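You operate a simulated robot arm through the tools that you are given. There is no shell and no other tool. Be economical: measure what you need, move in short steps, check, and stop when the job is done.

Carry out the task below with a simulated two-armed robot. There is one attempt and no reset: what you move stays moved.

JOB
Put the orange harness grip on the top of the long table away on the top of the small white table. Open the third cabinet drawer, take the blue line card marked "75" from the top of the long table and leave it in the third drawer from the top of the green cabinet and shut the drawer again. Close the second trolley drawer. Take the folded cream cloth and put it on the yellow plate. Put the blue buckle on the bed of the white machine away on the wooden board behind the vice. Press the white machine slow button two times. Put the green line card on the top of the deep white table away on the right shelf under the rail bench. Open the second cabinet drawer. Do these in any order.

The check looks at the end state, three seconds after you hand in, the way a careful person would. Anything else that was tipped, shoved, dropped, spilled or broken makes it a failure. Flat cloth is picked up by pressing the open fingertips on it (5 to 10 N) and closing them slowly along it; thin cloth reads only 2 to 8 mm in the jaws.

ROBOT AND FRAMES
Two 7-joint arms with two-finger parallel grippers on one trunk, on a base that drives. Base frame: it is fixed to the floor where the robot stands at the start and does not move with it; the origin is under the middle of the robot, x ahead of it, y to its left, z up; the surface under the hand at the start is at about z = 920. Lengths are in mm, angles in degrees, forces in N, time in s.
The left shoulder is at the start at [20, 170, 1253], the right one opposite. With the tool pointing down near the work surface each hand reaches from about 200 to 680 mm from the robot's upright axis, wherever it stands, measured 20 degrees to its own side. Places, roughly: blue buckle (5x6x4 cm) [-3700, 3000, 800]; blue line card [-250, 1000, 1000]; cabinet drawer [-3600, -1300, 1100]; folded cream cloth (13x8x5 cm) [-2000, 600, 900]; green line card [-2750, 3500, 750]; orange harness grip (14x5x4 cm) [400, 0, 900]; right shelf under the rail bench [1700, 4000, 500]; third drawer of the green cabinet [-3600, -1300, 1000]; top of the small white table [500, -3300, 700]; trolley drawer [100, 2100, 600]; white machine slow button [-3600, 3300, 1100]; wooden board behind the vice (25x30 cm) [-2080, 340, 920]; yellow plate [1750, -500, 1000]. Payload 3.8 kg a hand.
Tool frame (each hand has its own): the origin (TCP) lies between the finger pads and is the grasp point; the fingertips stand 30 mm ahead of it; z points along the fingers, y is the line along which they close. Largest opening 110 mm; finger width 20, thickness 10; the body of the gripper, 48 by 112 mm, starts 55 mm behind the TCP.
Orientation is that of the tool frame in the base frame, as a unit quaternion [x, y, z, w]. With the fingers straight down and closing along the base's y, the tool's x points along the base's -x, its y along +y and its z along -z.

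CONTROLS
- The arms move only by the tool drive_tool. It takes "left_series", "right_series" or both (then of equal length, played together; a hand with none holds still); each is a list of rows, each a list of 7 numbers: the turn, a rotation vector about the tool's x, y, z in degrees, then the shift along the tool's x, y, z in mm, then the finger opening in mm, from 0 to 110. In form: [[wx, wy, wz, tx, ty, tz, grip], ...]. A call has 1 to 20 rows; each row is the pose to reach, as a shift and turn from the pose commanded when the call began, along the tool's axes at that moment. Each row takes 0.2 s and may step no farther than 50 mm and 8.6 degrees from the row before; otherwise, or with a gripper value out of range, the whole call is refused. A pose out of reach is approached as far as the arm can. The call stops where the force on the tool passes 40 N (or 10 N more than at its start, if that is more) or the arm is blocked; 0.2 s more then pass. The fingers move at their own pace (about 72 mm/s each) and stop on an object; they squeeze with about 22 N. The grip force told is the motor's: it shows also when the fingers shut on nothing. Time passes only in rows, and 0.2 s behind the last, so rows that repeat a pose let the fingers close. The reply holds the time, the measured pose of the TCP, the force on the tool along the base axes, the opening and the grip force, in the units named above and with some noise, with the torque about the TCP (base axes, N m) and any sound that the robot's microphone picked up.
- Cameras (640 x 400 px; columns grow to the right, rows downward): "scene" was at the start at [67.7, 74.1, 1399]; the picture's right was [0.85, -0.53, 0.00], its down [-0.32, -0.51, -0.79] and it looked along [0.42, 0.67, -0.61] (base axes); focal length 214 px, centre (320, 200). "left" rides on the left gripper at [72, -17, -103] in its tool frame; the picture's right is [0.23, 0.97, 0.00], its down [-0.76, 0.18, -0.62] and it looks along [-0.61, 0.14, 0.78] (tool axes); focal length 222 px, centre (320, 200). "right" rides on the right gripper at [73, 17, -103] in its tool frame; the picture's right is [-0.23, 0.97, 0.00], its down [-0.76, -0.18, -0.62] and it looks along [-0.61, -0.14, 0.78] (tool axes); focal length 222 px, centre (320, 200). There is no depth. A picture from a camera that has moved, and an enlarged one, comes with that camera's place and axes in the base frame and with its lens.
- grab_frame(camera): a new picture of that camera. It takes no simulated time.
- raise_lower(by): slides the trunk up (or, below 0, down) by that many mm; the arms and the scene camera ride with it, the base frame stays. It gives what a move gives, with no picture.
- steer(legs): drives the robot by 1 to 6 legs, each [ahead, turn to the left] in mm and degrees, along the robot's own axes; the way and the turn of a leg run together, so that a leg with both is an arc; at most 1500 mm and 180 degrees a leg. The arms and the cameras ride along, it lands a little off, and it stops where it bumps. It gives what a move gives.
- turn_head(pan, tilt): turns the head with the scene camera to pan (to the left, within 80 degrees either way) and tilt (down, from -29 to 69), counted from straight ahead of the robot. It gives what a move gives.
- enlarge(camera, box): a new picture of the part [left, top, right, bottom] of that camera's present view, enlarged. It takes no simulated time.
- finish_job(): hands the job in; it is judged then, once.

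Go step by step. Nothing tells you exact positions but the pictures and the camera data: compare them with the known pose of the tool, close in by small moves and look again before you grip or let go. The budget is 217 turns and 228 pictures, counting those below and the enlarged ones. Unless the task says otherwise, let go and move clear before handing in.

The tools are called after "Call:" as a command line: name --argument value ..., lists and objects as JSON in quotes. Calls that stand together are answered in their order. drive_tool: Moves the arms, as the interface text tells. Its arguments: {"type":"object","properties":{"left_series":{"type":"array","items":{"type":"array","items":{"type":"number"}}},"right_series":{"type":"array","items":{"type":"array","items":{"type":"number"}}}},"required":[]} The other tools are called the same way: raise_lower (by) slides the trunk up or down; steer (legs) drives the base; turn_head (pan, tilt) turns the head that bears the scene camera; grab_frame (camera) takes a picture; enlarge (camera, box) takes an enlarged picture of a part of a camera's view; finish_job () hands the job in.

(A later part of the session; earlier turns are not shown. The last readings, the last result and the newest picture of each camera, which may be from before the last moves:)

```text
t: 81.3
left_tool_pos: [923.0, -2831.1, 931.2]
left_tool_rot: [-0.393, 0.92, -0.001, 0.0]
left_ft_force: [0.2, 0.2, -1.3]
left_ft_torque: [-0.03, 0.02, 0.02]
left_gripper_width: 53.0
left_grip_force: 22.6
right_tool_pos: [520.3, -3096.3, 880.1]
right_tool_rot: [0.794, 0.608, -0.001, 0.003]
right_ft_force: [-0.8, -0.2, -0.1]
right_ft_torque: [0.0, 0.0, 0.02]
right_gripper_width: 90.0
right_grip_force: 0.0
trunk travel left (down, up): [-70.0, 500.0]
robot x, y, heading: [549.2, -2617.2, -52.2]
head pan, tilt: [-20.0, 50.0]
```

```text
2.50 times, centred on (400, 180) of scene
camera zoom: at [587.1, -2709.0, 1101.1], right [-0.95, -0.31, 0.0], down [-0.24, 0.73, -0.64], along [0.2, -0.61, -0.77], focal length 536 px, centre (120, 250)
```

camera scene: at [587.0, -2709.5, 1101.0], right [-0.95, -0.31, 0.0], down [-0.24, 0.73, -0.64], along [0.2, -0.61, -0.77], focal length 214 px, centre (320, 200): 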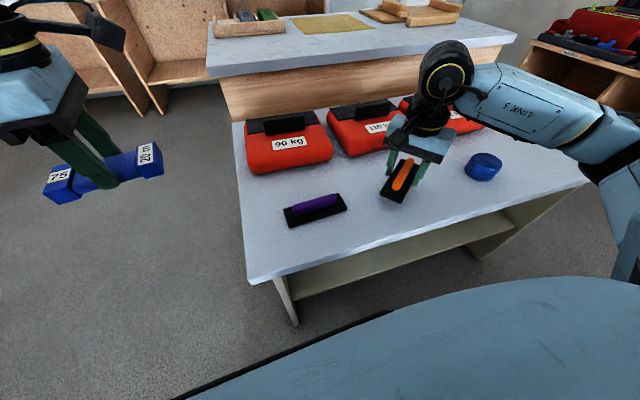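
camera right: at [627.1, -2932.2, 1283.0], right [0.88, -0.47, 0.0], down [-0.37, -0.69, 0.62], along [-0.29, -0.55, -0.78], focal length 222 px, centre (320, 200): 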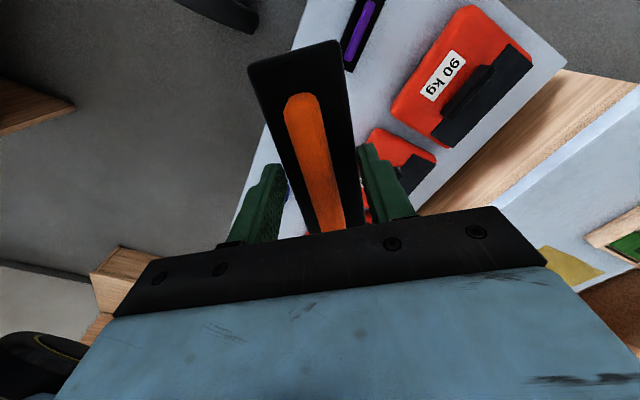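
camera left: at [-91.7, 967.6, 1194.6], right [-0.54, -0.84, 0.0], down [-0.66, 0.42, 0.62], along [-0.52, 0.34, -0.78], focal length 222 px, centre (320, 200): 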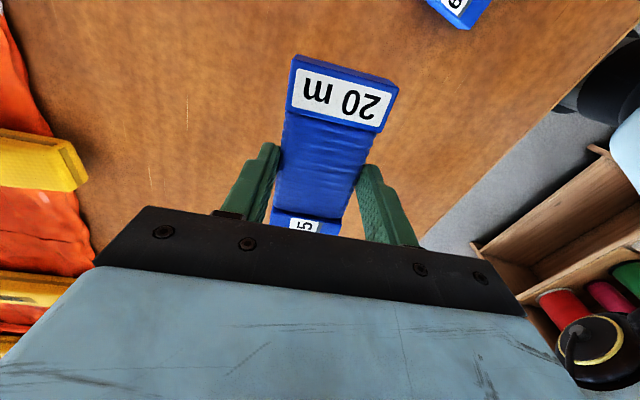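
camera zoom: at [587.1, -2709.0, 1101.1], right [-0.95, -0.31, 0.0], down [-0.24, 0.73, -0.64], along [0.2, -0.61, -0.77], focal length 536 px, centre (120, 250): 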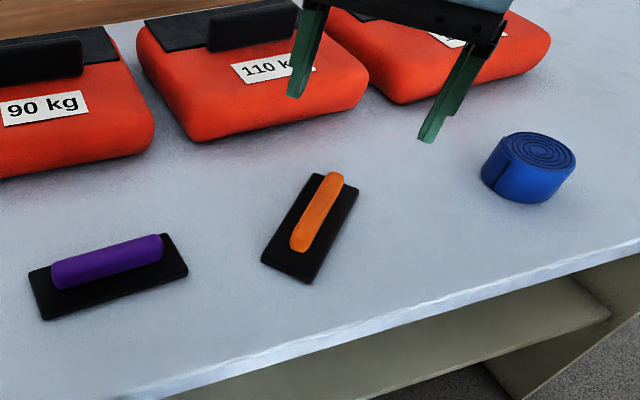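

The orange grip is placed. I'll raise the trunk and look toward the cabinet side.

Call:
raise_lower --by 280

Call:
steer --legs '[[-250, 0], [0, -110]]'

Call:
turn_head --pan 0 --tilt 15

Call:
grab_frame --camera "scene"

```text
t: 84.2
left_tool_pos: [923.7, -2831.1, 1209.9]
left_tool_rot: [-0.392, 0.92, 0.0, 0.0]
left_ft_force: [0.1, 0.3, -1.0]
left_ft_torque: [0.0, 0.01, -0.02]
left_gripper_width: 53.1
left_grip_force: 21.9
right_tool_pos: [520.5, -3097.3, 1160.2]
right_tool_rot: [0.793, 0.609, 0.001, 0.004]
right_ft_force: [-0.1, -0.2, -0.5]
right_ft_torque: [0.03, -0.02, 0.02]
right_gripper_width: 89.9
right_grip_force: 0.0
trunk travel left (down, up): [-350.0, 220.0]
robot x, y, heading: [549.6, -2620.5, -51.7]
head pan, tilt: [-20.0, 50.0]
```

```text
t: 90.5
left_tool_pos: [78.8, -2713.6, 1211.0]
left_tool_rot: [0.516, 0.857, 0.0, 0.001]
left_ft_force: [0.6, 0.4, -0.5]
left_ft_torque: [-0.02, -0.01, 0.0]
left_gripper_width: 53.3
left_grip_force: 22.2
right_tool_pos: [-48.7, -2245.3, 1160.2]
right_tool_rot: [0.958, -0.286, -0.002, 0.002]
right_ft_force: [-0.4, -0.7, -0.4]
right_ft_torque: [0.0, 0.03, -0.01]
right_gripper_width: 90.1
right_grip_force: 0.0
trunk travel left (down, up): [-350.0, 220.0]
robot x, y, heading: [396.0, -2422.1, -159.9]
head pan, tilt: [-20.0, 50.0]
```

```text
t: 91.5
left_tool_pos: [78.3, -2713.1, 1210.3]
left_tool_rot: [0.516, 0.857, -0.001, -0.001]
left_ft_force: [-0.8, -0.5, -1.7]
left_ft_torque: [-0.02, -0.04, 0.0]
left_gripper_width: 53.2
left_grip_force: 22.5
right_tool_pos: [-48.2, -2247.4, 1161.3]
right_tool_rot: [0.958, -0.286, -0.003, 0.002]
right_ft_force: [0.2, -0.1, -1.0]
right_ft_torque: [0.0, 0.03, 0.0]
right_gripper_width: 90.0
right_grip_force: 0.0
trunk travel left (down, up): [-350.0, 220.0]
robot x, y, heading: [395.3, -2419.8, -160.1]
head pan, tilt: [0.0, 15.0]
```

```text
198 pictures are left
camera scene: at [288.2, -2461.9, 1434.7], right [-0.34, 0.94, 0.0], down [0.24, 0.09, -0.97], along [-0.91, -0.33, -0.26], focal length 214 px, centre (320, 200)
```

scene: 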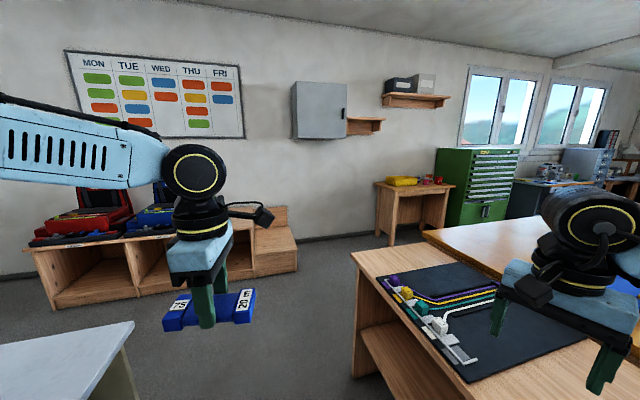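

An aisle runs behind the island bench to the green cabinet. I'll drive around the bench end into it.

Call:
steer --legs '[[0, 15], [800, 0], [780, 0], [0, -89]]'

Call:
grab_frame --camera "scene"

```text
t: 104.3
left_tool_pos: [-1261.0, -3094.5, 1210.4]
left_tool_rot: [0.931, 0.365, 0.001, 0.0]
left_ft_force: [0.1, 0.4, -1.2]
left_ft_torque: [0.0, -0.02, -0.01]
left_gripper_width: 53.1
left_grip_force: 22.0
right_tool_pos: [-843.8, -2851.5, 1160.2]
right_tool_rot: [-0.586, 0.81, 0.003, 0.0]
right_ft_force: [0.5, -0.6, 1.6]
right_ft_torque: [-0.01, 0.02, 0.0]
right_gripper_width: 89.9
right_grip_force: 0.1
trunk travel left (down, up): [-350.0, 220.0]
robot x, y, heading: [-899.2, -3324.7, 124.8]
head pan, tilt: [0.0, 15.0]
```

```text
197 pictures are left
camera scene: at [-964.6, -3231.3, 1434.8], right [0.82, 0.57, 0.0], down [0.15, -0.21, -0.97], along [-0.55, 0.79, -0.26], focal length 214 px, centre (320, 200)
```

scene: 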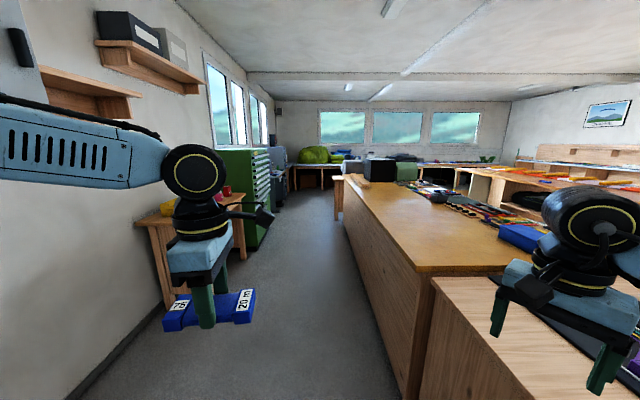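

Call:
steer --legs '[[1450, 0], [1250, 0]]'

Call:
turn_head --pan 60 --tilt 25

Call:
grab_frame --camera "scene"

```text
t: 117.3
left_tool_pos: [-2809.9, -903.8, 1211.2]
left_tool_rot: [0.93, 0.367, 0.0, 0.0]
left_ft_force: [0.8, -0.2, 0.1]
left_ft_torque: [-0.01, 0.04, 0.0]
left_gripper_width: 53.2
left_grip_force: 22.0
right_tool_pos: [-2392.0, -661.4, 1160.6]
right_tool_rot: [-0.587, 0.81, 0.003, 0.0]
right_ft_force: [0.7, 0.8, 1.2]
right_ft_torque: [0.0, 0.0, -0.01]
right_gripper_width: 90.0
right_grip_force: 0.1
trunk travel left (down, up): [-350.0, 220.0]
robot x, y, heading: [-2451.6, -1135.0, 125.0]
head pan, tilt: [0.0, 15.0]
```

```text
t: 118.7
left_tool_pos: [-2809.2, -904.5, 1211.0]
left_tool_rot: [0.93, 0.368, 0.0, -0.001]
left_ft_force: [0.1, 1.0, -1.1]
left_ft_torque: [-0.03, 0.0, -0.03]
left_gripper_width: 53.0
left_grip_force: 22.5
right_tool_pos: [-2390.5, -660.6, 1160.0]
right_tool_rot: [-0.587, 0.81, 0.003, 0.0]
right_ft_force: [0.1, 0.0, -0.3]
right_ft_torque: [-0.02, -0.01, -0.02]
right_gripper_width: 89.9
right_grip_force: 0.0
trunk travel left (down, up): [-350.0, 220.0]
robot x, y, heading: [-2445.0, -1136.6, 124.9]
head pan, tilt: [60.0, 25.0]
```

```text
196 pictures are left
camera scene: at [-2550.1, -1124.7, 1418.6], right [-0.09, 1.0, 0.0], down [0.42, 0.04, -0.91], along [-0.9, -0.08, -0.42], focal length 214 px, centre (320, 200)
```

scene: 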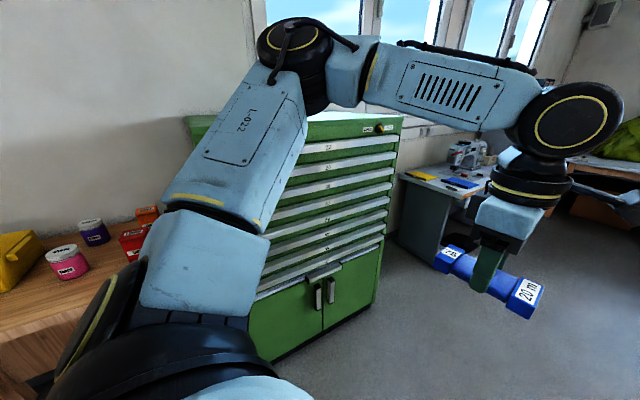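

Call:
steer --legs '[[640, 0], [0, 90], [150, 0]]'

Call:
turn_head --pan 0 --tilt 35

Call:
grab_frame --camera "scene"

```text
t: 127.1
left_tool_pos: [-3171.0, -1052.9, 1209.5]
left_tool_rot: [0.394, 0.919, 0.0, -0.001]
left_ft_force: [-0.9, 0.5, -0.2]
left_ft_torque: [0.02, -0.02, 0.0]
left_gripper_width: 53.2
left_grip_force: 21.9
right_tool_pos: [-3418.5, -637.5, 1159.7]
right_tool_rot: [0.988, -0.152, -0.003, 0.002]
right_ft_force: [0.1, 0.6, -0.6]
right_ft_torque: [0.03, -0.04, 0.03]
right_gripper_width: 89.9
right_grip_force: 0.1
trunk travel left (down, up): [-350.0, 220.0]
robot x, y, heading: [-2941.0, -686.8, -144.3]
head pan, tilt: [60.0, 25.0]
```

```text
t: 128.4
left_tool_pos: [-3169.8, -1052.6, 1210.3]
left_tool_rot: [0.394, 0.919, 0.0, -0.001]
left_ft_force: [1.0, 0.0, -1.1]
left_ft_torque: [0.0, 0.01, -0.01]
left_gripper_width: 53.3
left_grip_force: 21.8
right_tool_pos: [-3417.8, -636.6, 1160.4]
right_tool_rot: [0.988, -0.152, -0.002, 0.003]
right_ft_force: [0.0, 0.0, 0.7]
right_ft_torque: [0.02, 0.01, -0.02]
right_gripper_width: 90.0
right_grip_force: 0.1
trunk travel left (down, up): [-350.0, 220.0]
robot x, y, heading: [-2944.5, -686.0, -144.5]
head pan, tilt: [0.0, 35.0]
```

```text
195 pictures are left
camera scene: at [-3031.2, -750.4, 1402.8], right [-0.58, 0.81, 0.0], down [0.47, 0.33, -0.82], along [-0.67, -0.48, -0.57], focal length 214 px, centre (320, 200)
```

scene: 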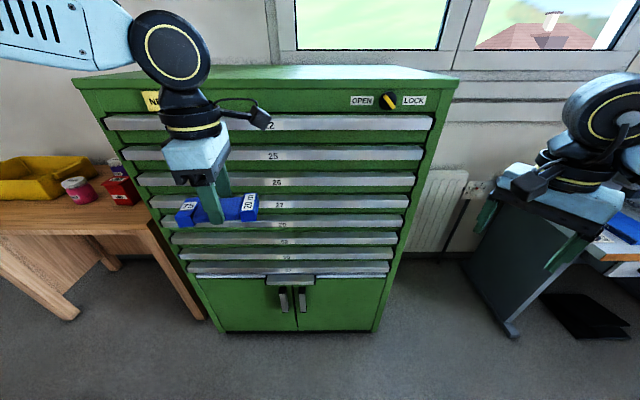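

Call:
enlarge --camera "scene" --box '[340, 85, 440, 135]'

Call:
enlarge --camera "scene" --box '[90, 70, 450, 290]'

```text
6.40 times, centred on (390, 110) of scene
camera zoom: at [-3031.2, -750.4, 1402.8], right [-0.58, 0.81, 0.0], down [0.47, 0.33, -0.82], along [-0.67, -0.48, -0.57], focal length 1373 px, centre (-128, 776)
```

zoom: 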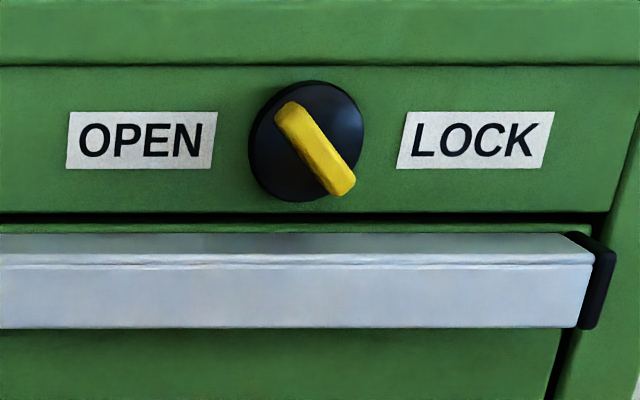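

```text
1.78 times, centred on (270, 180) of scene
camera zoom: at [-3031.2, -750.4, 1402.8], right [-0.58, 0.81, 0.0], down [0.47, 0.33, -0.82], along [-0.67, -0.48, -0.57], focal length 381 px, centre (409, 236)
```

zoom: 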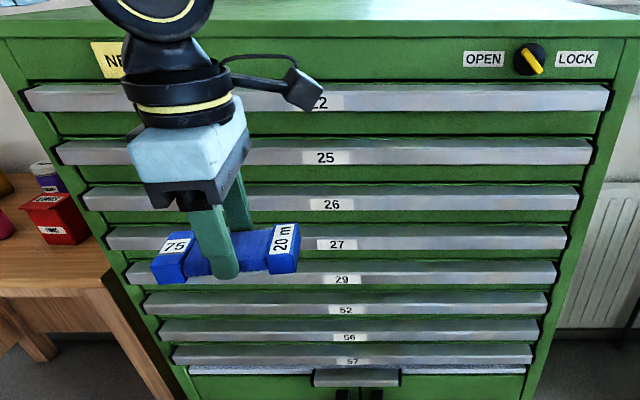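

A lock knob and a note are on the cabinet. I'll shift the left hand aside to read the note.

Call:
drive_tool --left_series '[[0, 0, 0, 40, 6, 0, 0], [0, 0, 0, 80, 12, 0, 0], [0, 0, 0, 120, 18, 0, 0]]'

Call:
enlarge --camera "scene" --box '[100, 60, 240, 140]'

```text
t: 129.2
left_tool_pos: [-3190.5, -1003.0, 1210.7]
left_tool_rot: [0.394, 0.919, 0.0, -0.001]
left_ft_force: [0.3, 0.2, -0.5]
left_ft_torque: [0.01, 0.02, -0.02]
left_gripper_width: 53.2
left_grip_force: 22.3
left hand out of reach, approached as far as the arm can: row 2, 3
right_tool_pos: [-3417.3, -636.4, 1160.7]
right_tool_rot: [0.988, -0.152, -0.002, 0.002]
right_ft_force: [-0.4, -0.1, -0.5]
right_ft_torque: [0.02, -0.01, -0.01]
right_gripper_width: 89.8
right_grip_force: 0.1
trunk travel left (down, up): [-350.0, 220.0]
robot x, y, heading: [-2942.5, -686.0, -144.4]
head pan, tilt: [0.0, 35.0]
```

```text
4.57 times, centred on (170, 100) of scene
camera zoom: at [-3031.8, -750.1, 1402.8], right [-0.58, 0.81, 0.0], down [0.47, 0.33, -0.82], along [-0.67, -0.48, -0.57], focal length 980 px, centre (1006, 657)
```

zoom: 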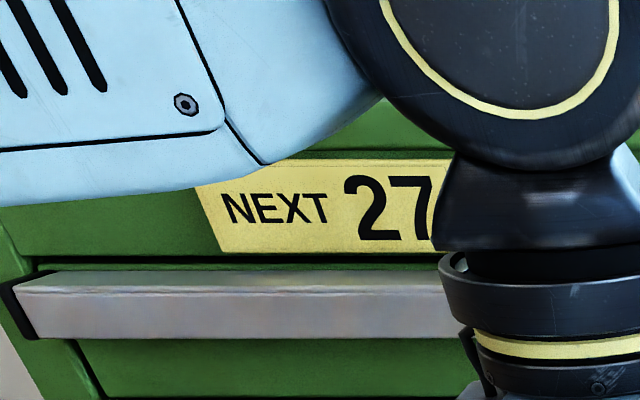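

The knob seems to point to OPEN. I'll bring the left hand back and turn the right hand so its fingers point forward with vertical closing.

Call:
drive_tool --left_series '[[0, 0, 0, -30, -4, 0, 0], [0, 0, 0, -55, -8, 0, 0], [0, 0, 0, -55, -8, 0, 0], [0, 0, 0, -55, -8, 0, 0], [0, 0, 0, -55, -8, 0, 0], [0, 0, 0, -55, -8, 0, 0], [0, 0, 0, -55, -8, 0, 0], [0, 0, 0, -55, -8, 0, 0], [0, 0, 0, -55, -8, 0, 0], [0, 0, 0, -55, -8, 0, 0], [0, 0, 0, -55, -8, 0, 0], [0, 0, 0, -55, -8, 0, 0]]' --right_series '[[-7.2, -2.4, 2.4, 0, 0, 0, 80], [-14.4, -4.8, 4.8, 0, 0, 0, 80], [-21.6, -7.2, 7.2, 0, 0, 0, 80], [-28.8, -9.6, 9.6, 0, 0, 0, 80], [-36.1, -12, 12, 0, 0, 0, 80], [-43.3, -14.4, 14.4, 0, 0, 0, 80], [-50.5, -16.8, 16.8, 0, 0, 0, 80], [-57.7, -19.2, 19.2, 0, 0, 0, 80], [-65, -21.6, 21.6, 0, 0, 0, 80], [-72.2, -24, 24, 0, 0, 0, 80], [-79.4, -26.4, 26.4, 0, 0, 0, 80], [-86.6, -28.8, 28.9, 0, 0, 0, 80]]'

Call:
grab_frame --camera "right"

Call:
grab_frame --camera "scene"

```text
t: 132.0
left_tool_pos: [-3158.5, -1047.7, 1207.2]
left_tool_rot: [0.394, 0.919, 0.0, 0.0]
left_ft_force: [0.6, -0.1, -1.3]
left_ft_torque: [0.02, -0.02, 0.01]
left_gripper_width: 53.0
left_grip_force: 21.9
right_tool_pos: [-3456.8, -562.2, 1083.7]
right_tool_rot: [0.688, -0.352, -0.291, 0.564]
right_ft_force: [-0.3, 0.4, -0.6]
right_ft_torque: [-0.01, 0.01, 0.0]
right_gripper_width: 80.2
right_grip_force: 0.0
right hand out of reach, approached as far as the arm can: row 6, 7, 8, 9, 10, 11, 12
trunk travel left (down, up): [-350.0, 220.0]
robot x, y, heading: [-2943.7, -688.4, -144.4]
head pan, tilt: [0.0, 35.0]
stopped in row 12 (right hand): the arm was blocked; the commanded pose is now the measured one
```

```text
191 pictures are left
camera right: at [-3334.6, -564.7, 1120.1], right [-0.29, 0.07, 0.96], down [0.08, 1.0, -0.05], along [-0.95, 0.06, -0.29], focal length 222 px, centre (320, 200)
```

right: 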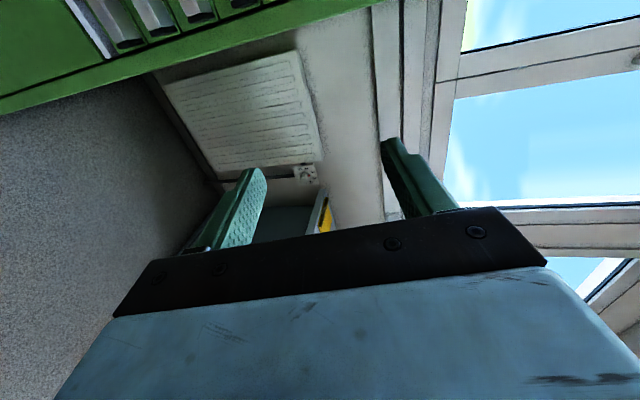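

```text
190 pictures are left
camera scene: at [-3032.0, -750.2, 1402.7], right [-0.58, 0.81, 0.0], down [0.47, 0.33, -0.82], along [-0.67, -0.48, -0.57], focal length 214 px, centre (320, 200)
```

scene: 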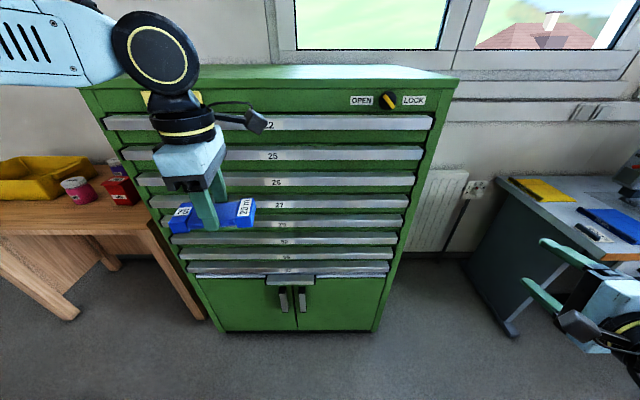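

Call:
drive_tool --right_series '[[0, 0, 0, 42, 2, 9, 80], [0, 0, 0, 83, 4, 18, 80], [0, 0, 0, 125, 6, 27, 80], [-3, 0, 0, 166, 8, 36, 80], [-7, 0, 0, 208, 10, 45, 80], [-11, 0, 0, 249, 12, 54, 80], [-11, 0, 0, 249, 12, 54, 80]]'

Call:
grab_frame --camera "scene"

Call:
grab_frame --camera "right"

```text
t: 133.6
left_tool_pos: [-3157.4, -1047.5, 1209.4]
left_tool_rot: [0.393, 0.92, 0.0, -0.001]
left_ft_force: [0.3, -0.6, 1.0]
left_ft_torque: [-0.01, 0.03, 0.0]
left_gripper_width: 53.1
left_grip_force: 22.7
right_tool_pos: [-3451.2, -561.1, 1114.0]
right_tool_rot: [0.63, -0.322, -0.324, 0.629]
right_ft_force: [0.5, -0.7, -0.1]
right_ft_torque: [0.03, -0.01, 0.04]
right_gripper_width: 79.8
right_grip_force: 0.0
right hand out of reach, approached as far as the arm can: row 1, 2, 3, 4, 5, 6, 7
trunk travel left (down, up): [-350.0, 220.0]
robot x, y, heading: [-2942.0, -690.3, -144.4]
head pan, tilt: [0.0, 35.0]
```

```text
189 pictures are left
camera scene: at [-3029.3, -749.6, 1403.0], right [-0.58, 0.81, 0.0], down [0.47, 0.33, -0.82], along [-0.67, -0.48, -0.57], focal length 214 px, centre (320, 200)
```

scene: 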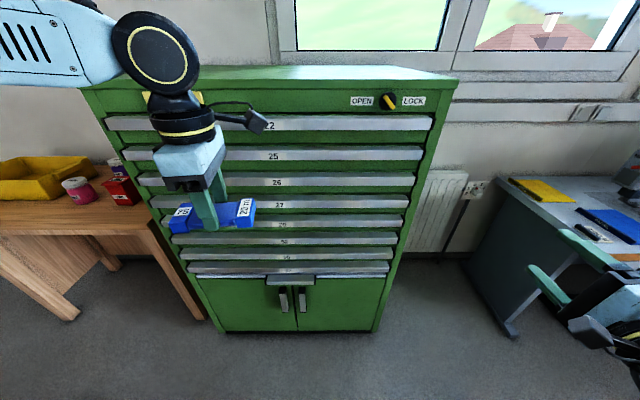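

```text
188 pictures are left
camera right: at [-3324.2, -560.0, 1129.4], right [-0.13, 0.18, 0.97], down [0.06, 0.98, -0.18], along [-0.99, 0.04, -0.14], focal length 222 px, centre (320, 200)
```

right: 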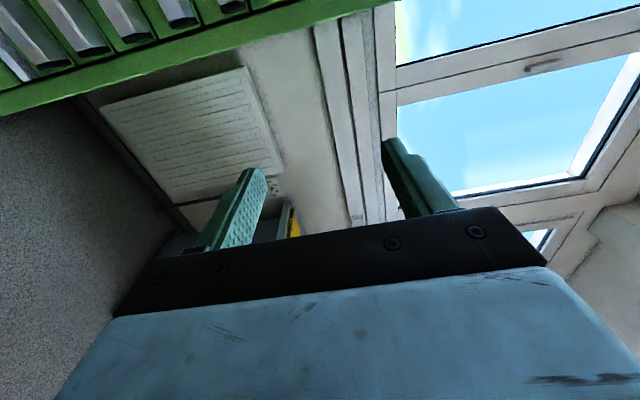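

Call:
enlarge --camera "right" --box '[0, 0, 240, 120]'

Call:
drive_tool --right_series '[[0, 0, -8, 0, 0, -10, 80], [0, 0, -16, 0, 0, -20, 80], [0, 0, -24, 0, 0, -30, 80], [0, 0, -32, 0, 0, -40, 80], [0, 0, -40, 0, 0, -40, 80], [0, 0, -48, 0, 0, -40, 80], [0, 0, -56, 0, 0, -40, 80], [0, 0, -64, 0, 0, -40, 80], [0, 0, -72, 0, 0, -40, 80], [0, 0, -80, 0, 0, -40, 80], [0, 0, -88, 0, 0, -40, 80]]'

```text
2.67 times, centred on (120, 60) of right
camera zoom: at [-3324.2, -560.0, 1129.4], right [-0.13, 0.18, 0.97], down [0.06, 0.98, -0.18], along [-0.99, 0.04, -0.14], focal length 592 px, centre (853, 573)
```

zoom: 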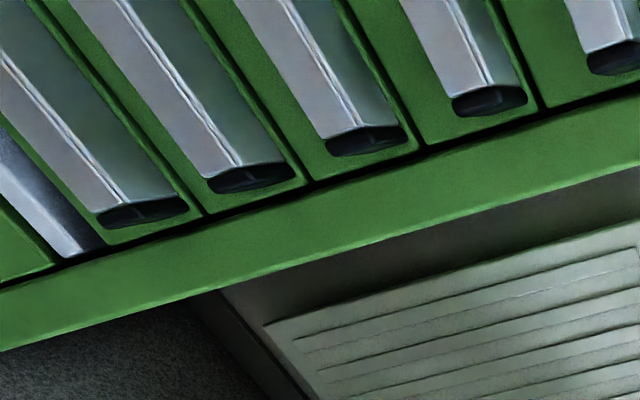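

```text
t: 136.0
left_tool_pos: [-3159.1, -1049.1, 1208.6]
left_tool_rot: [0.393, 0.919, 0.001, -0.001]
left_ft_force: [0.4, 1.2, -1.6]
left_ft_torque: [0.01, 0.02, 0.0]
left_gripper_width: 53.4
left_grip_force: 21.8
right_tool_pos: [-3440.2, -528.8, 1110.5]
right_tool_rot: [0.678, 0.209, -0.667, 0.227]
right_ft_force: [0.5, 0.0, -0.4]
right_ft_torque: [0.02, 0.0, -0.02]
right_gripper_width: 79.9
right_grip_force: 0.0
right hand out of reach, approached as far as the arm can: row 1, 2, 3, 4, 5, 6, 7, 8, 9, 10, 11
trunk travel left (down, up): [-350.0, 220.0]
robot x, y, heading: [-2941.2, -691.1, -144.3]
head pan, tilt: [0.0, 35.0]
```

Call:
drive_tool --right_series '[[0, 0, 0, 8, 40, 0, 80], [0, 0, 0, 16, 80, 0, 80], [0, 0, 0, 24, 120, 10, 80], [0, 0, 0, 32, 160, 20, 80], [0, 0, 0, 40, 200, 40, 80], [0, 0, 0, 48, 240, 55, 80], [0, 0, 0, 50, 272, 68, 80]]'

Call:
grab_frame --camera "scene"

```text
t: 137.6
left_tool_pos: [-3159.0, -1048.3, 1208.3]
left_tool_rot: [0.393, 0.92, 0.001, 0.0]
left_ft_force: [-0.3, 0.7, -0.7]
left_ft_torque: [-0.03, -0.01, 0.01]
left_gripper_width: 53.0
left_grip_force: 22.0
right_tool_pos: [-3450.1, -562.6, 1111.8]
right_tool_rot: [0.679, 0.207, -0.667, 0.227]
right_ft_force: [0.1, 0.9, 0.3]
right_ft_torque: [0.07, 0.04, 0.0]
right_gripper_width: 80.0
right_grip_force: 0.0
right hand out of reach, approached as far as the arm can: row 1, 2, 3, 4, 5, 6, 7
trunk travel left (down, up): [-350.0, 220.0]
robot x, y, heading: [-2940.1, -687.3, -144.2]
head pan, tilt: [0.0, 35.0]
```

```text
186 pictures are left
camera scene: at [-3031.1, -750.4, 1402.8], right [-0.58, 0.81, 0.0], down [0.47, 0.33, -0.82], along [-0.67, -0.48, -0.57], focal length 214 px, centre (320, 200)
```

scene: 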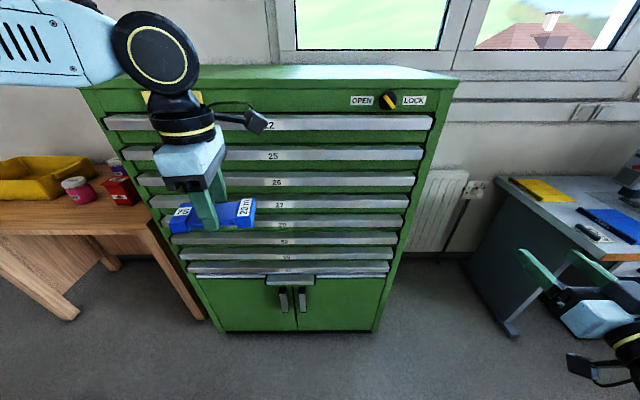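

The pose is too folded near the body; I'll extend forward first, then move inward.

Call:
drive_tool --right_series '[[0, 0, 0, 0, 0, 45, 80], [0, 0, 0, 0, 0, 90, 80], [0, 0, 0, 0, 0, 135, 80], [0, 0, 0, 0, 0, 180, 80], [0, 0, 0, 0, 40, 220, 80], [0, 0, 0, 0, 85, 225, 80], [0, 0, 0, 0, 130, 225, 80], [0, 0, 0, 0, 175, 225, 80], [0, 0, 0, 0, 220, 225, 80]]'

Call:
grab_frame --camera "scene"

```text
refused: row 5 steps farther than a row can; nothing moved
```

```text
185 pictures are left
camera scene: at [-3031.1, -750.4, 1402.8], right [-0.58, 0.81, 0.0], down [0.47, 0.33, -0.82], along [-0.67, -0.48, -0.57], focal length 214 px, centre (320, 200)
```

scene: 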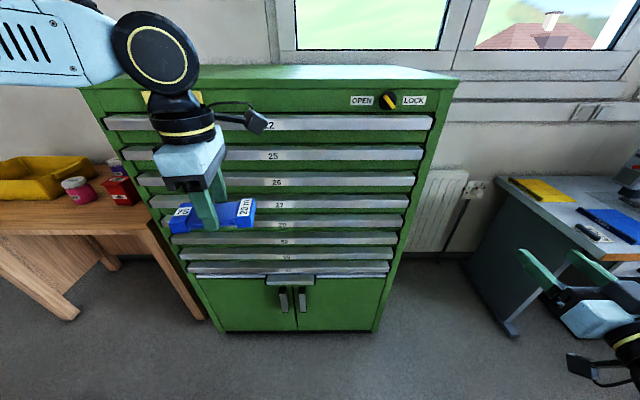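

Call:
drive_tool --right_series '[[0, 0, 0, 0, 0, 45, 80], [0, 0, 0, 0, 0, 90, 80], [0, 0, 0, 0, 0, 135, 80], [0, 0, 0, 0, 0, 180, 80], [0, 0, 0, 0, 25, 205, 80], [0, 0, 0, 0, 65, 205, 80], [0, 0, 0, 0, 110, 205, 80], [0, 0, 0, 0, 155, 205, 80], [0, 0, 0, 0, 200, 205, 80]]'

Call:
grab_frame --camera "scene"

```text
t: 139.6
left_tool_pos: [-3157.5, -1047.8, 1208.4]
left_tool_rot: [0.393, 0.919, 0.001, -0.001]
left_ft_force: [-0.6, -0.5, -1.5]
left_ft_torque: [0.01, 0.0, 0.02]
left_gripper_width: 53.3
left_grip_force: 22.6
right_tool_pos: [-3500.2, -589.8, 1188.5]
right_tool_rot: [0.677, 0.207, -0.668, 0.227]
right_ft_force: [-0.5, -0.3, -0.3]
right_ft_torque: [-0.01, 0.02, -0.01]
right_gripper_width: 80.2
right_grip_force: 0.1
right hand out of reach, approached as far as the arm can: row 1, 2, 3, 4, 5, 6, 7, 8, 9
trunk travel left (down, up): [-350.0, 220.0]
robot x, y, heading: [-2944.1, -688.1, -144.5]
head pan, tilt: [0.0, 35.0]
```

```text
184 pictures are left
camera scene: at [-3031.3, -750.5, 1402.8], right [-0.58, 0.81, 0.0], down [0.47, 0.33, -0.82], along [-0.67, -0.48, -0.57], focal length 214 px, centre (320, 200)
```

scene: 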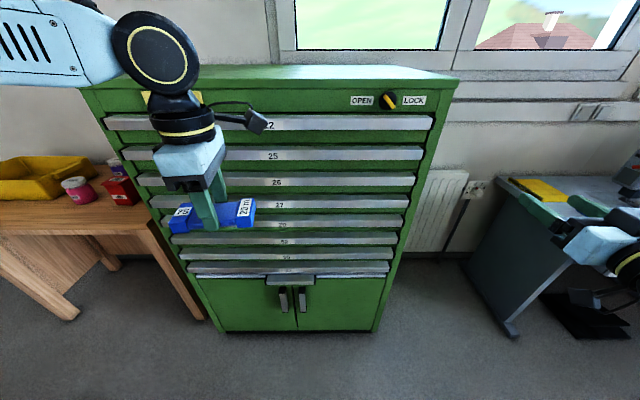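

Wrist pitch limits forward pointing below shoulder level; lowering the trunk should help.

Call:
raise_lower --by -300

Call:
drive_tool --right_series '[[0, 0, 0, -45, 0, 0, 80], [0, 0, 0, -90, 0, 0, 80], [0, 0, 0, -135, 0, 0, 80], [0, 0, 0, -172, 0, 0, 80], [0, 0, 0, -172, 40, 20, 80], [0, 0, 0, -172, 80, 40, 80], [0, 0, 0, -172, 120, 60, 80], [0, 0, 0, -172, 160, 80, 80], [0, 0, 0, -172, 200, 100, 80]]'

Call:
grab_frame --camera "scene"

```text
t: 142.6
left_tool_pos: [-3157.7, -1048.6, 908.8]
left_tool_rot: [0.393, 0.919, 0.0, -0.001]
left_ft_force: [-0.7, 0.0, 0.1]
left_ft_torque: [0.01, 0.01, -0.03]
left_gripper_width: 53.3
left_grip_force: 22.1
right_tool_pos: [-3501.0, -589.9, 888.5]
right_tool_rot: [0.677, 0.207, -0.669, 0.226]
right_ft_force: [0.5, 0.1, 0.1]
right_ft_torque: [0.01, 0.01, 0.02]
right_gripper_width: 80.1
right_grip_force: 0.0
trunk travel left (down, up): [-50.0, 520.0]
robot x, y, heading: [-2939.2, -687.0, -144.5]
head pan, tilt: [0.0, 35.0]
```

```text
t: 144.6
left_tool_pos: [-3158.7, -1048.9, 908.0]
left_tool_rot: [0.394, 0.919, 0.001, -0.001]
left_ft_force: [-0.4, -0.1, -0.7]
left_ft_torque: [0.0, -0.04, 0.0]
left_gripper_width: 53.3
left_grip_force: 21.8
right_tool_pos: [-3467.2, -807.8, 1066.4]
right_tool_rot: [0.678, 0.205, -0.668, 0.227]
right_ft_force: [-0.4, -0.1, -0.3]
right_ft_torque: [0.0, 0.03, -0.01]
right_gripper_width: 80.1
right_grip_force: 0.1
trunk travel left (down, up): [-50.0, 520.0]
robot x, y, heading: [-2942.5, -686.8, -144.6]
head pan, tilt: [0.0, 35.0]
```

```text
183 pictures are left
camera scene: at [-3031.0, -750.8, 1102.7], right [-0.58, 0.81, 0.0], down [0.47, 0.33, -0.82], along [-0.67, -0.48, -0.57], focal length 214 px, centre (320, 200)
```

scene: 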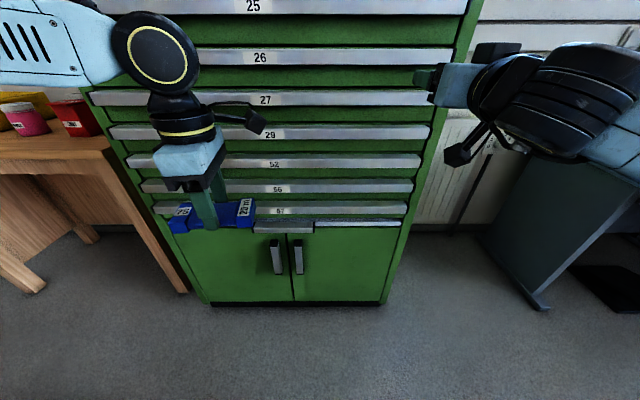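

Call:
drive_tool --right_series '[[0, 0, 8, 0, 0, 0, 80], [0, 0, 16, 0, 0, 0, 80], [0, 0, 24, 0, 0, 0, 80], [0, 0, 32, 0, 0, 0, 80], [0, 0, 40, 0, 0, 0, 70], [0, 0, 48, 0, 0, 0, 65], [0, 0, 56, 0, 0, 0, 65], [0, 0, 64, 0, 0, 0, 65], [0, 0, 72, 0, 0, 0, 65], [0, 0, 80, 0, 0, 0, 65], [0, 0, 88, -13, 0, 0, 65], [0, 0, 90, -26, 0, 0, 65]]'

Call:
grab_frame --camera "right"

Call:
grab_frame --camera "scene"

```text
t: 147.2
left_tool_pos: [-3158.2, -1048.0, 908.3]
left_tool_rot: [0.393, 0.92, 0.0, -0.001]
left_ft_force: [-0.3, -0.3, -1.1]
left_ft_torque: [-0.01, 0.06, 0.02]
left_gripper_width: 53.2
left_grip_force: 21.8
right_tool_pos: [-3469.1, -805.6, 1093.8]
right_tool_rot: [0.625, -0.334, -0.312, 0.633]
right_ft_force: [0.4, 0.2, 0.2]
right_ft_torque: [0.0, 0.02, 0.02]
right_gripper_width: 64.8
right_grip_force: 0.1
trunk travel left (down, up): [-50.0, 520.0]
robot x, y, heading: [-2942.9, -686.6, -144.6]
head pan, tilt: [0.0, 35.0]
```

```text
182 pictures are left
camera right: at [-3343.1, -803.8, 1112.2], right [-0.15, 0.21, 0.97], down [0.07, 0.98, -0.2], along [-0.99, 0.03, -0.16], focal length 222 px, centre (320, 200)
```

right: 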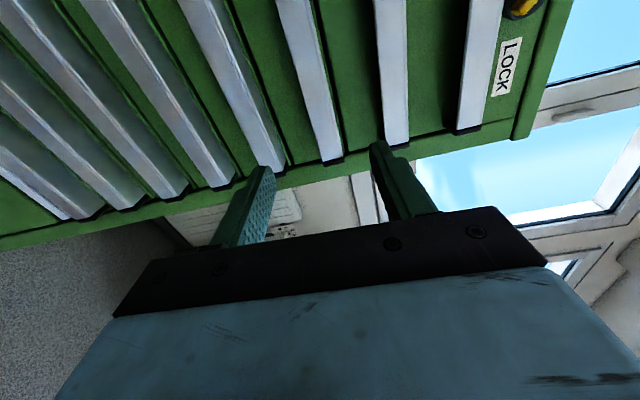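

```text
181 pictures are left
camera scene: at [-3031.0, -750.4, 1102.8], right [-0.58, 0.81, 0.0], down [0.47, 0.33, -0.82], along [-0.67, -0.48, -0.57], focal length 214 px, centre (320, 200)
```

scene: 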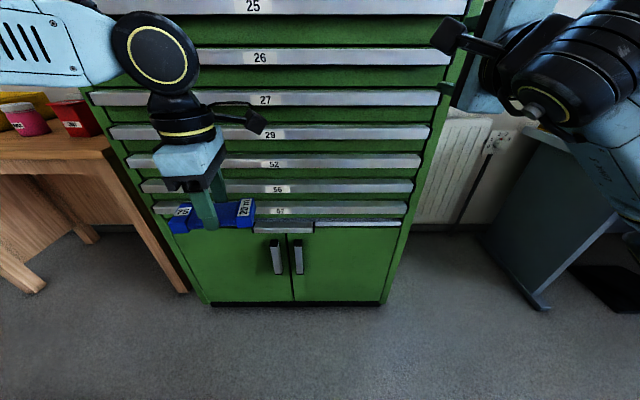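

Call:
drive_tool --right_series '[[0, 0, 0, 0, 0, 45, 65], [0, 0, 0, 0, 0, 85, 65], [0, 0, 0, 0, 0, 110, 65]]'

Call:
grab_frame --camera "right"

Call:
enlarge --camera "scene" --box '[320, 0, 520, 120]'

```text
t: 148.0
left_tool_pos: [-3159.2, -1047.9, 909.1]
left_tool_rot: [0.393, 0.919, 0.0, -0.001]
left_ft_force: [0.0, -0.2, -1.3]
left_ft_torque: [0.03, 0.01, 0.02]
left_gripper_width: 53.2
left_grip_force: 22.5
right_tool_pos: [-3558.7, -870.7, 1092.6]
right_tool_rot: [0.625, -0.333, -0.312, 0.633]
right_ft_force: [-0.7, 0.7, -0.8]
right_ft_torque: [-0.01, 0.0, 0.01]
right_gripper_width: 64.9
right_grip_force: 0.1
trunk travel left (down, up): [-50.0, 520.0]
robot x, y, heading: [-2943.7, -684.4, -144.4]
head pan, tilt: [0.0, 35.0]
```

```text
180 pictures are left
camera right: at [-3433.2, -868.5, 1111.3], right [-0.15, 0.21, 0.97], down [0.07, 0.98, -0.2], along [-0.99, 0.03, -0.16], focal length 222 px, centre (320, 200)
```

right: 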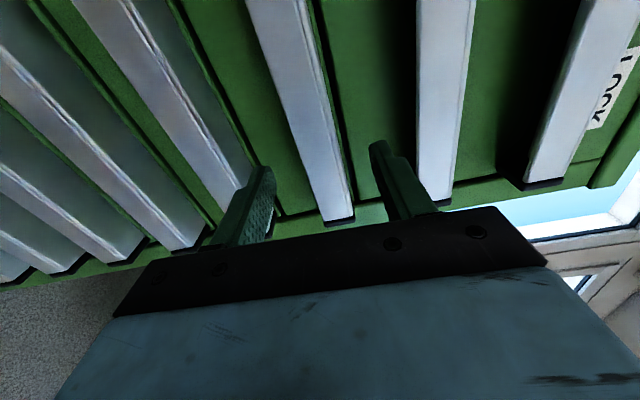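

```text
3.20 times, centred on (420, 60) of scene
camera zoom: at [-3031.2, -750.5, 1102.8], right [-0.58, 0.81, 0.0], down [0.47, 0.33, -0.82], along [-0.67, -0.48, -0.57], focal length 686 px, centre (0, 648)
```

zoom: 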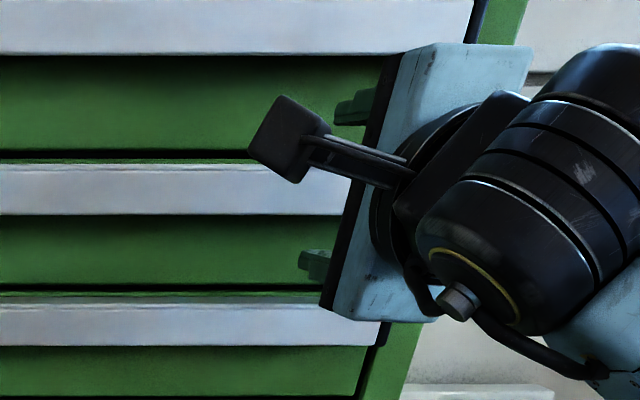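

Call:
drive_tool --right_series '[[0, 0, 0, 40, 0, 0, 65], [0, 0, 0, 40, 0, 12, 65], [0, 0, 0, 40, 0, 22, 65], [0, 0, 0, 40, 0, 30, 65]]'

Call:
grab_frame --camera "right"

```text
t: 149.0
left_tool_pos: [-3158.5, -1047.7, 908.5]
left_tool_rot: [0.393, 0.92, 0.001, -0.001]
left_ft_force: [0.4, -0.2, -1.0]
left_ft_torque: [0.03, 0.0, 0.02]
left_gripper_width: 53.3
left_grip_force: 21.9
right_tool_pos: [-3558.6, -920.2, 1094.0]
right_tool_rot: [0.625, -0.334, -0.313, 0.633]
right_ft_force: [0.9, 0.5, 0.0]
right_ft_torque: [-0.01, 0.02, -0.01]
right_gripper_width: 65.0
right_grip_force: 0.1
trunk travel left (down, up): [-50.0, 520.0]
robot x, y, heading: [-2939.8, -692.2, -144.3]
head pan, tilt: [0.0, 35.0]
```

```text
178 pictures are left
camera right: at [-3434.1, -918.2, 1112.8], right [-0.15, 0.21, 0.97], down [0.07, 0.98, -0.2], along [-0.99, 0.03, -0.16], focal length 222 px, centre (320, 200)
```

right: 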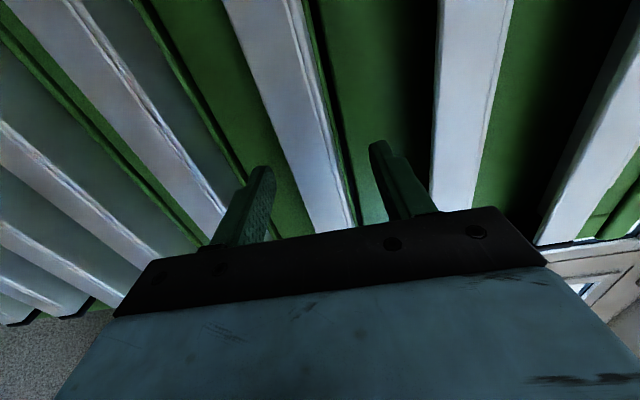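

Call:
drive_tool --right_series '[[0, 0, 0, 0, 0, 6, 65], [0, 0, 0, 0, 0, 12, 65], [0, 0, 0, 0, 0, 12, 40], [0, 0, 0, 0, 0, 12, 20], [0, 0, 0, 0, 0, 12, 0], [0, 0, 0, 0, 0, 12, 0], [0, 0, 0, 0, 0, 12, 0]]'

Call:
grab_frame --camera "right"

```text
t: 150.6
left_tool_pos: [-3158.3, -1049.6, 908.4]
left_tool_rot: [0.393, 0.919, 0.0, -0.001]
left_ft_force: [-1.2, 0.1, -0.1]
left_ft_torque: [0.01, 0.03, -0.01]
left_gripper_width: 53.3
left_grip_force: 21.5
right_tool_pos: [-3571.0, -927.3, 1092.7]
right_tool_rot: [0.625, -0.333, -0.313, 0.633]
right_ft_force: [4.4, 3.7, -13.5]
right_ft_torque: [0.31, 1.49, -0.4]
right_gripper_width: 28.5
right_grip_force: 45.4
trunk travel left (down, up): [-50.0, 520.0]
robot x, y, heading: [-2942.0, -686.8, -144.2]
head pan, tilt: [0.0, 35.0]
```

```text
177 pictures are left
camera right: at [-3444.1, -924.8, 1111.4], right [-0.15, 0.2, 0.97], down [0.07, 0.98, -0.2], along [-0.99, 0.03, -0.16], focal length 222 px, centre (320, 200)
```

right: 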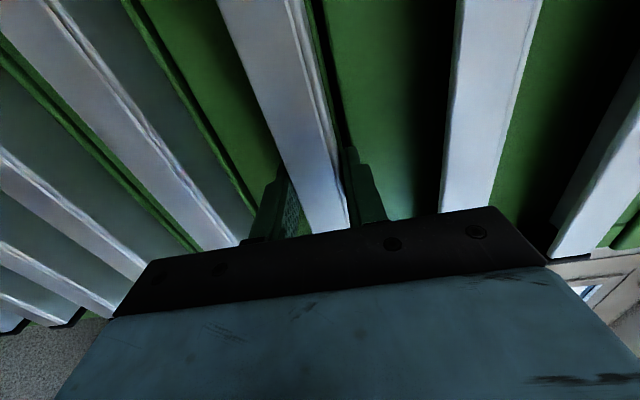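

Call:
drive_tool --right_series '[[0, 0, 0, 0, 0, -10, 0], [0, 0, 0, 0, 0, -25, 0], [0, 0, 0, 0, 0, -45, 0], [0, 0, 0, 0, 0, -65, 0], [0, 0, 0, 0, 0, -85, 0]]'

Call:
grab_frame --camera "scene"

```text
t: 151.8
left_tool_pos: [-3158.3, -1049.1, 908.1]
left_tool_rot: [0.394, 0.919, 0.0, 0.0]
left_ft_force: [-0.7, -0.4, -0.2]
left_ft_torque: [0.0, 0.0, 0.01]
left_gripper_width: 53.2
left_grip_force: 22.6
right_tool_pos: [-3500.9, -877.5, 1092.7]
right_tool_rot: [0.627, -0.334, -0.312, 0.631]
right_ft_force: [2.2, -0.5, -16.3]
right_ft_torque: [-0.03, 1.2, -1.12]
right_gripper_width: 28.1
right_grip_force: 45.3
trunk travel left (down, up): [-50.0, 520.0]
robot x, y, heading: [-2945.5, -689.1, -144.3]
head pan, tilt: [0.0, 35.0]
```

```text
176 pictures are left
camera scene: at [-3031.6, -750.8, 1102.6], right [-0.58, 0.81, 0.0], down [0.47, 0.33, -0.82], along [-0.67, -0.48, -0.57], focal length 214 px, centre (320, 200)
```

scene: 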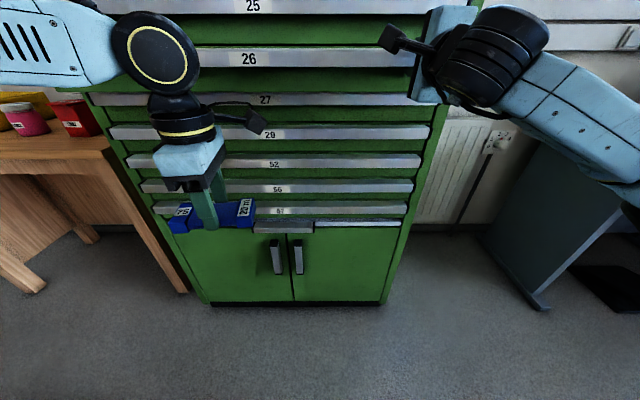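

The drawer opens. I'll lift the left hand well above drawer level before pulling further.

Call:
drive_tool --left_series '[[0, 0, 0, 0, 0, -45, 0], [0, 0, 0, 0, 0, -90, 0], [0, 0, 0, 0, 0, -135, 0], [0, 0, 0, 0, 0, -180, 0], [0, 0, 0, 0, 0, -225, 0], [0, 0, 0, 0, 0, -270, 0]]'

Call:
grab_frame --camera "scene"

```text
t: 153.2
left_tool_pos: [-3120.5, -1058.5, 1144.9]
left_tool_rot: [0.393, 0.92, 0.001, -0.001]
left_ft_force: [1.1, 0.6, -1.1]
left_ft_torque: [0.01, -0.03, 0.0]
left_gripper_width: 53.2
left_grip_force: 22.0
left hand out of reach, approached as far as the arm can: row 5, 6
right_tool_pos: [-3501.9, -877.1, 1092.0]
right_tool_rot: [0.626, -0.334, -0.312, 0.632]
right_ft_force: [1.9, 0.2, -18.9]
right_ft_torque: [0.37, 1.16, 0.44]
right_gripper_width: 28.6
right_grip_force: 44.7
trunk travel left (down, up): [-50.0, 520.0]
robot x, y, heading: [-2943.0, -686.0, -144.4]
head pan, tilt: [0.0, 35.0]
```

```text
175 pictures are left
camera scene: at [-3031.9, -750.8, 1102.6], right [-0.58, 0.81, 0.0], down [0.47, 0.33, -0.82], along [-0.67, -0.48, -0.57], focal length 214 px, centre (320, 200)
```

scene: 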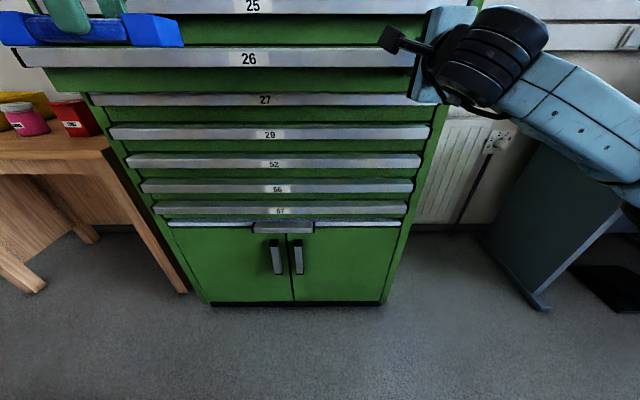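

Call:
steer --legs '[[-150, 0]]'

Call:
grab_frame --camera "scene"

```text
t: 154.6
left_tool_pos: [-2997.6, -971.7, 1144.0]
left_tool_rot: [0.392, 0.92, 0.0, -0.002]
left_ft_force: [0.5, -0.3, -0.8]
left_ft_torque: [-0.02, 0.0, -0.03]
left_gripper_width: 53.3
left_grip_force: 22.1
right_tool_pos: [-3379.8, -791.1, 1091.3]
right_tool_rot: [0.626, -0.333, -0.312, 0.632]
right_ft_force: [0.8, -0.7, -19.7]
right_ft_torque: [0.26, 1.34, 0.59]
right_gripper_width: 28.4
right_grip_force: 44.8
trunk travel left (down, up): [-50.0, 520.0]
robot x, y, heading: [-2819.9, -599.0, -144.5]
head pan, tilt: [0.0, 35.0]
```

```text
174 pictures are left
camera scene: at [-2910.9, -664.1, 1102.6], right [-0.58, 0.81, 0.0], down [0.47, 0.33, -0.82], along [-0.67, -0.48, -0.57], focal length 214 px, centre (320, 200)
```

scene: 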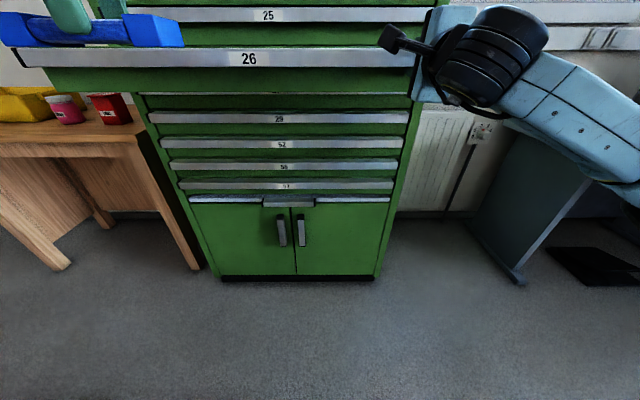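

Call:
drive_tool --right_series '[[0, 0, 0, 0, 0, 0, 50], [0, 0, 0, 0, 0, 0, 65], [0, 0, 0, 0, 0, 0, 65], [0, 0, 0, 0, 0, -30, 65], [0, 0, 0, 0, 0, -65, 65]]'

Call:
raise_lower --by 250

Call:
turn_head --pan 0 --tilt 45

Call:
grab_frame --camera "scene"

```text
t: 155.8
left_tool_pos: [-2998.5, -970.6, 1144.2]
left_tool_rot: [0.392, 0.92, 0.0, -0.001]
left_ft_force: [-0.6, -0.4, -0.4]
left_ft_torque: [0.0, 0.01, -0.05]
left_gripper_width: 53.1
left_grip_force: 21.7
right_tool_pos: [-3327.8, -748.3, 1094.2]
right_tool_rot: [0.626, -0.334, -0.313, 0.632]
right_ft_force: [0.6, 0.2, -0.1]
right_ft_torque: [-0.04, -0.05, 0.0]
right_gripper_width: 65.1
right_grip_force: 0.1
trunk travel left (down, up): [-50.0, 520.0]
robot x, y, heading: [-2822.6, -599.1, -144.5]
head pan, tilt: [0.0, 35.0]
```

```text
t: 158.3
left_tool_pos: [-2998.3, -970.3, 1393.6]
left_tool_rot: [0.392, 0.92, 0.0, -0.002]
left_ft_force: [-0.7, 0.5, 0.0]
left_ft_torque: [-0.01, 0.0, 0.0]
left_gripper_width: 53.2
left_grip_force: 22.0
right_tool_pos: [-3327.6, -750.8, 1344.3]
right_tool_rot: [0.625, -0.334, -0.313, 0.632]
right_ft_force: [0.8, -0.2, 0.1]
right_ft_torque: [0.01, -0.02, -0.02]
right_gripper_width: 64.9
right_grip_force: 0.0
trunk travel left (down, up): [-300.0, 270.0]
robot x, y, heading: [-2821.7, -596.6, -144.3]
head pan, tilt: [0.0, 35.0]
```

```text
t: 159.1
left_tool_pos: [-2998.1, -971.5, 1393.6]
left_tool_rot: [0.393, 0.919, 0.001, -0.002]
left_ft_force: [0.1, 0.9, 0.1]
left_ft_torque: [0.03, -0.01, 0.02]
left_gripper_width: 53.2
left_grip_force: 22.4
right_tool_pos: [-3328.9, -749.8, 1344.3]
right_tool_rot: [0.625, -0.334, -0.312, 0.633]
right_ft_force: [-1.1, 0.2, -0.8]
right_ft_torque: [-0.02, -0.02, 0.0]
right_gripper_width: 64.9
right_grip_force: 0.1
trunk travel left (down, up): [-300.0, 270.0]
robot x, y, heading: [-2824.2, -600.3, -144.4]
head pan, tilt: [0.0, 45.0]
```

```text
173 pictures are left
camera scene: at [-2904.4, -659.7, 1338.0], right [-0.58, 0.81, 0.0], down [0.57, 0.41, -0.71], along [-0.58, -0.41, -0.71], focal length 214 px, centre (320, 200)
```

scene: 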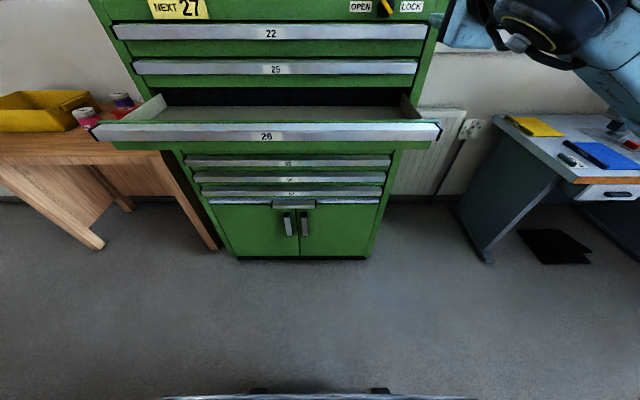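

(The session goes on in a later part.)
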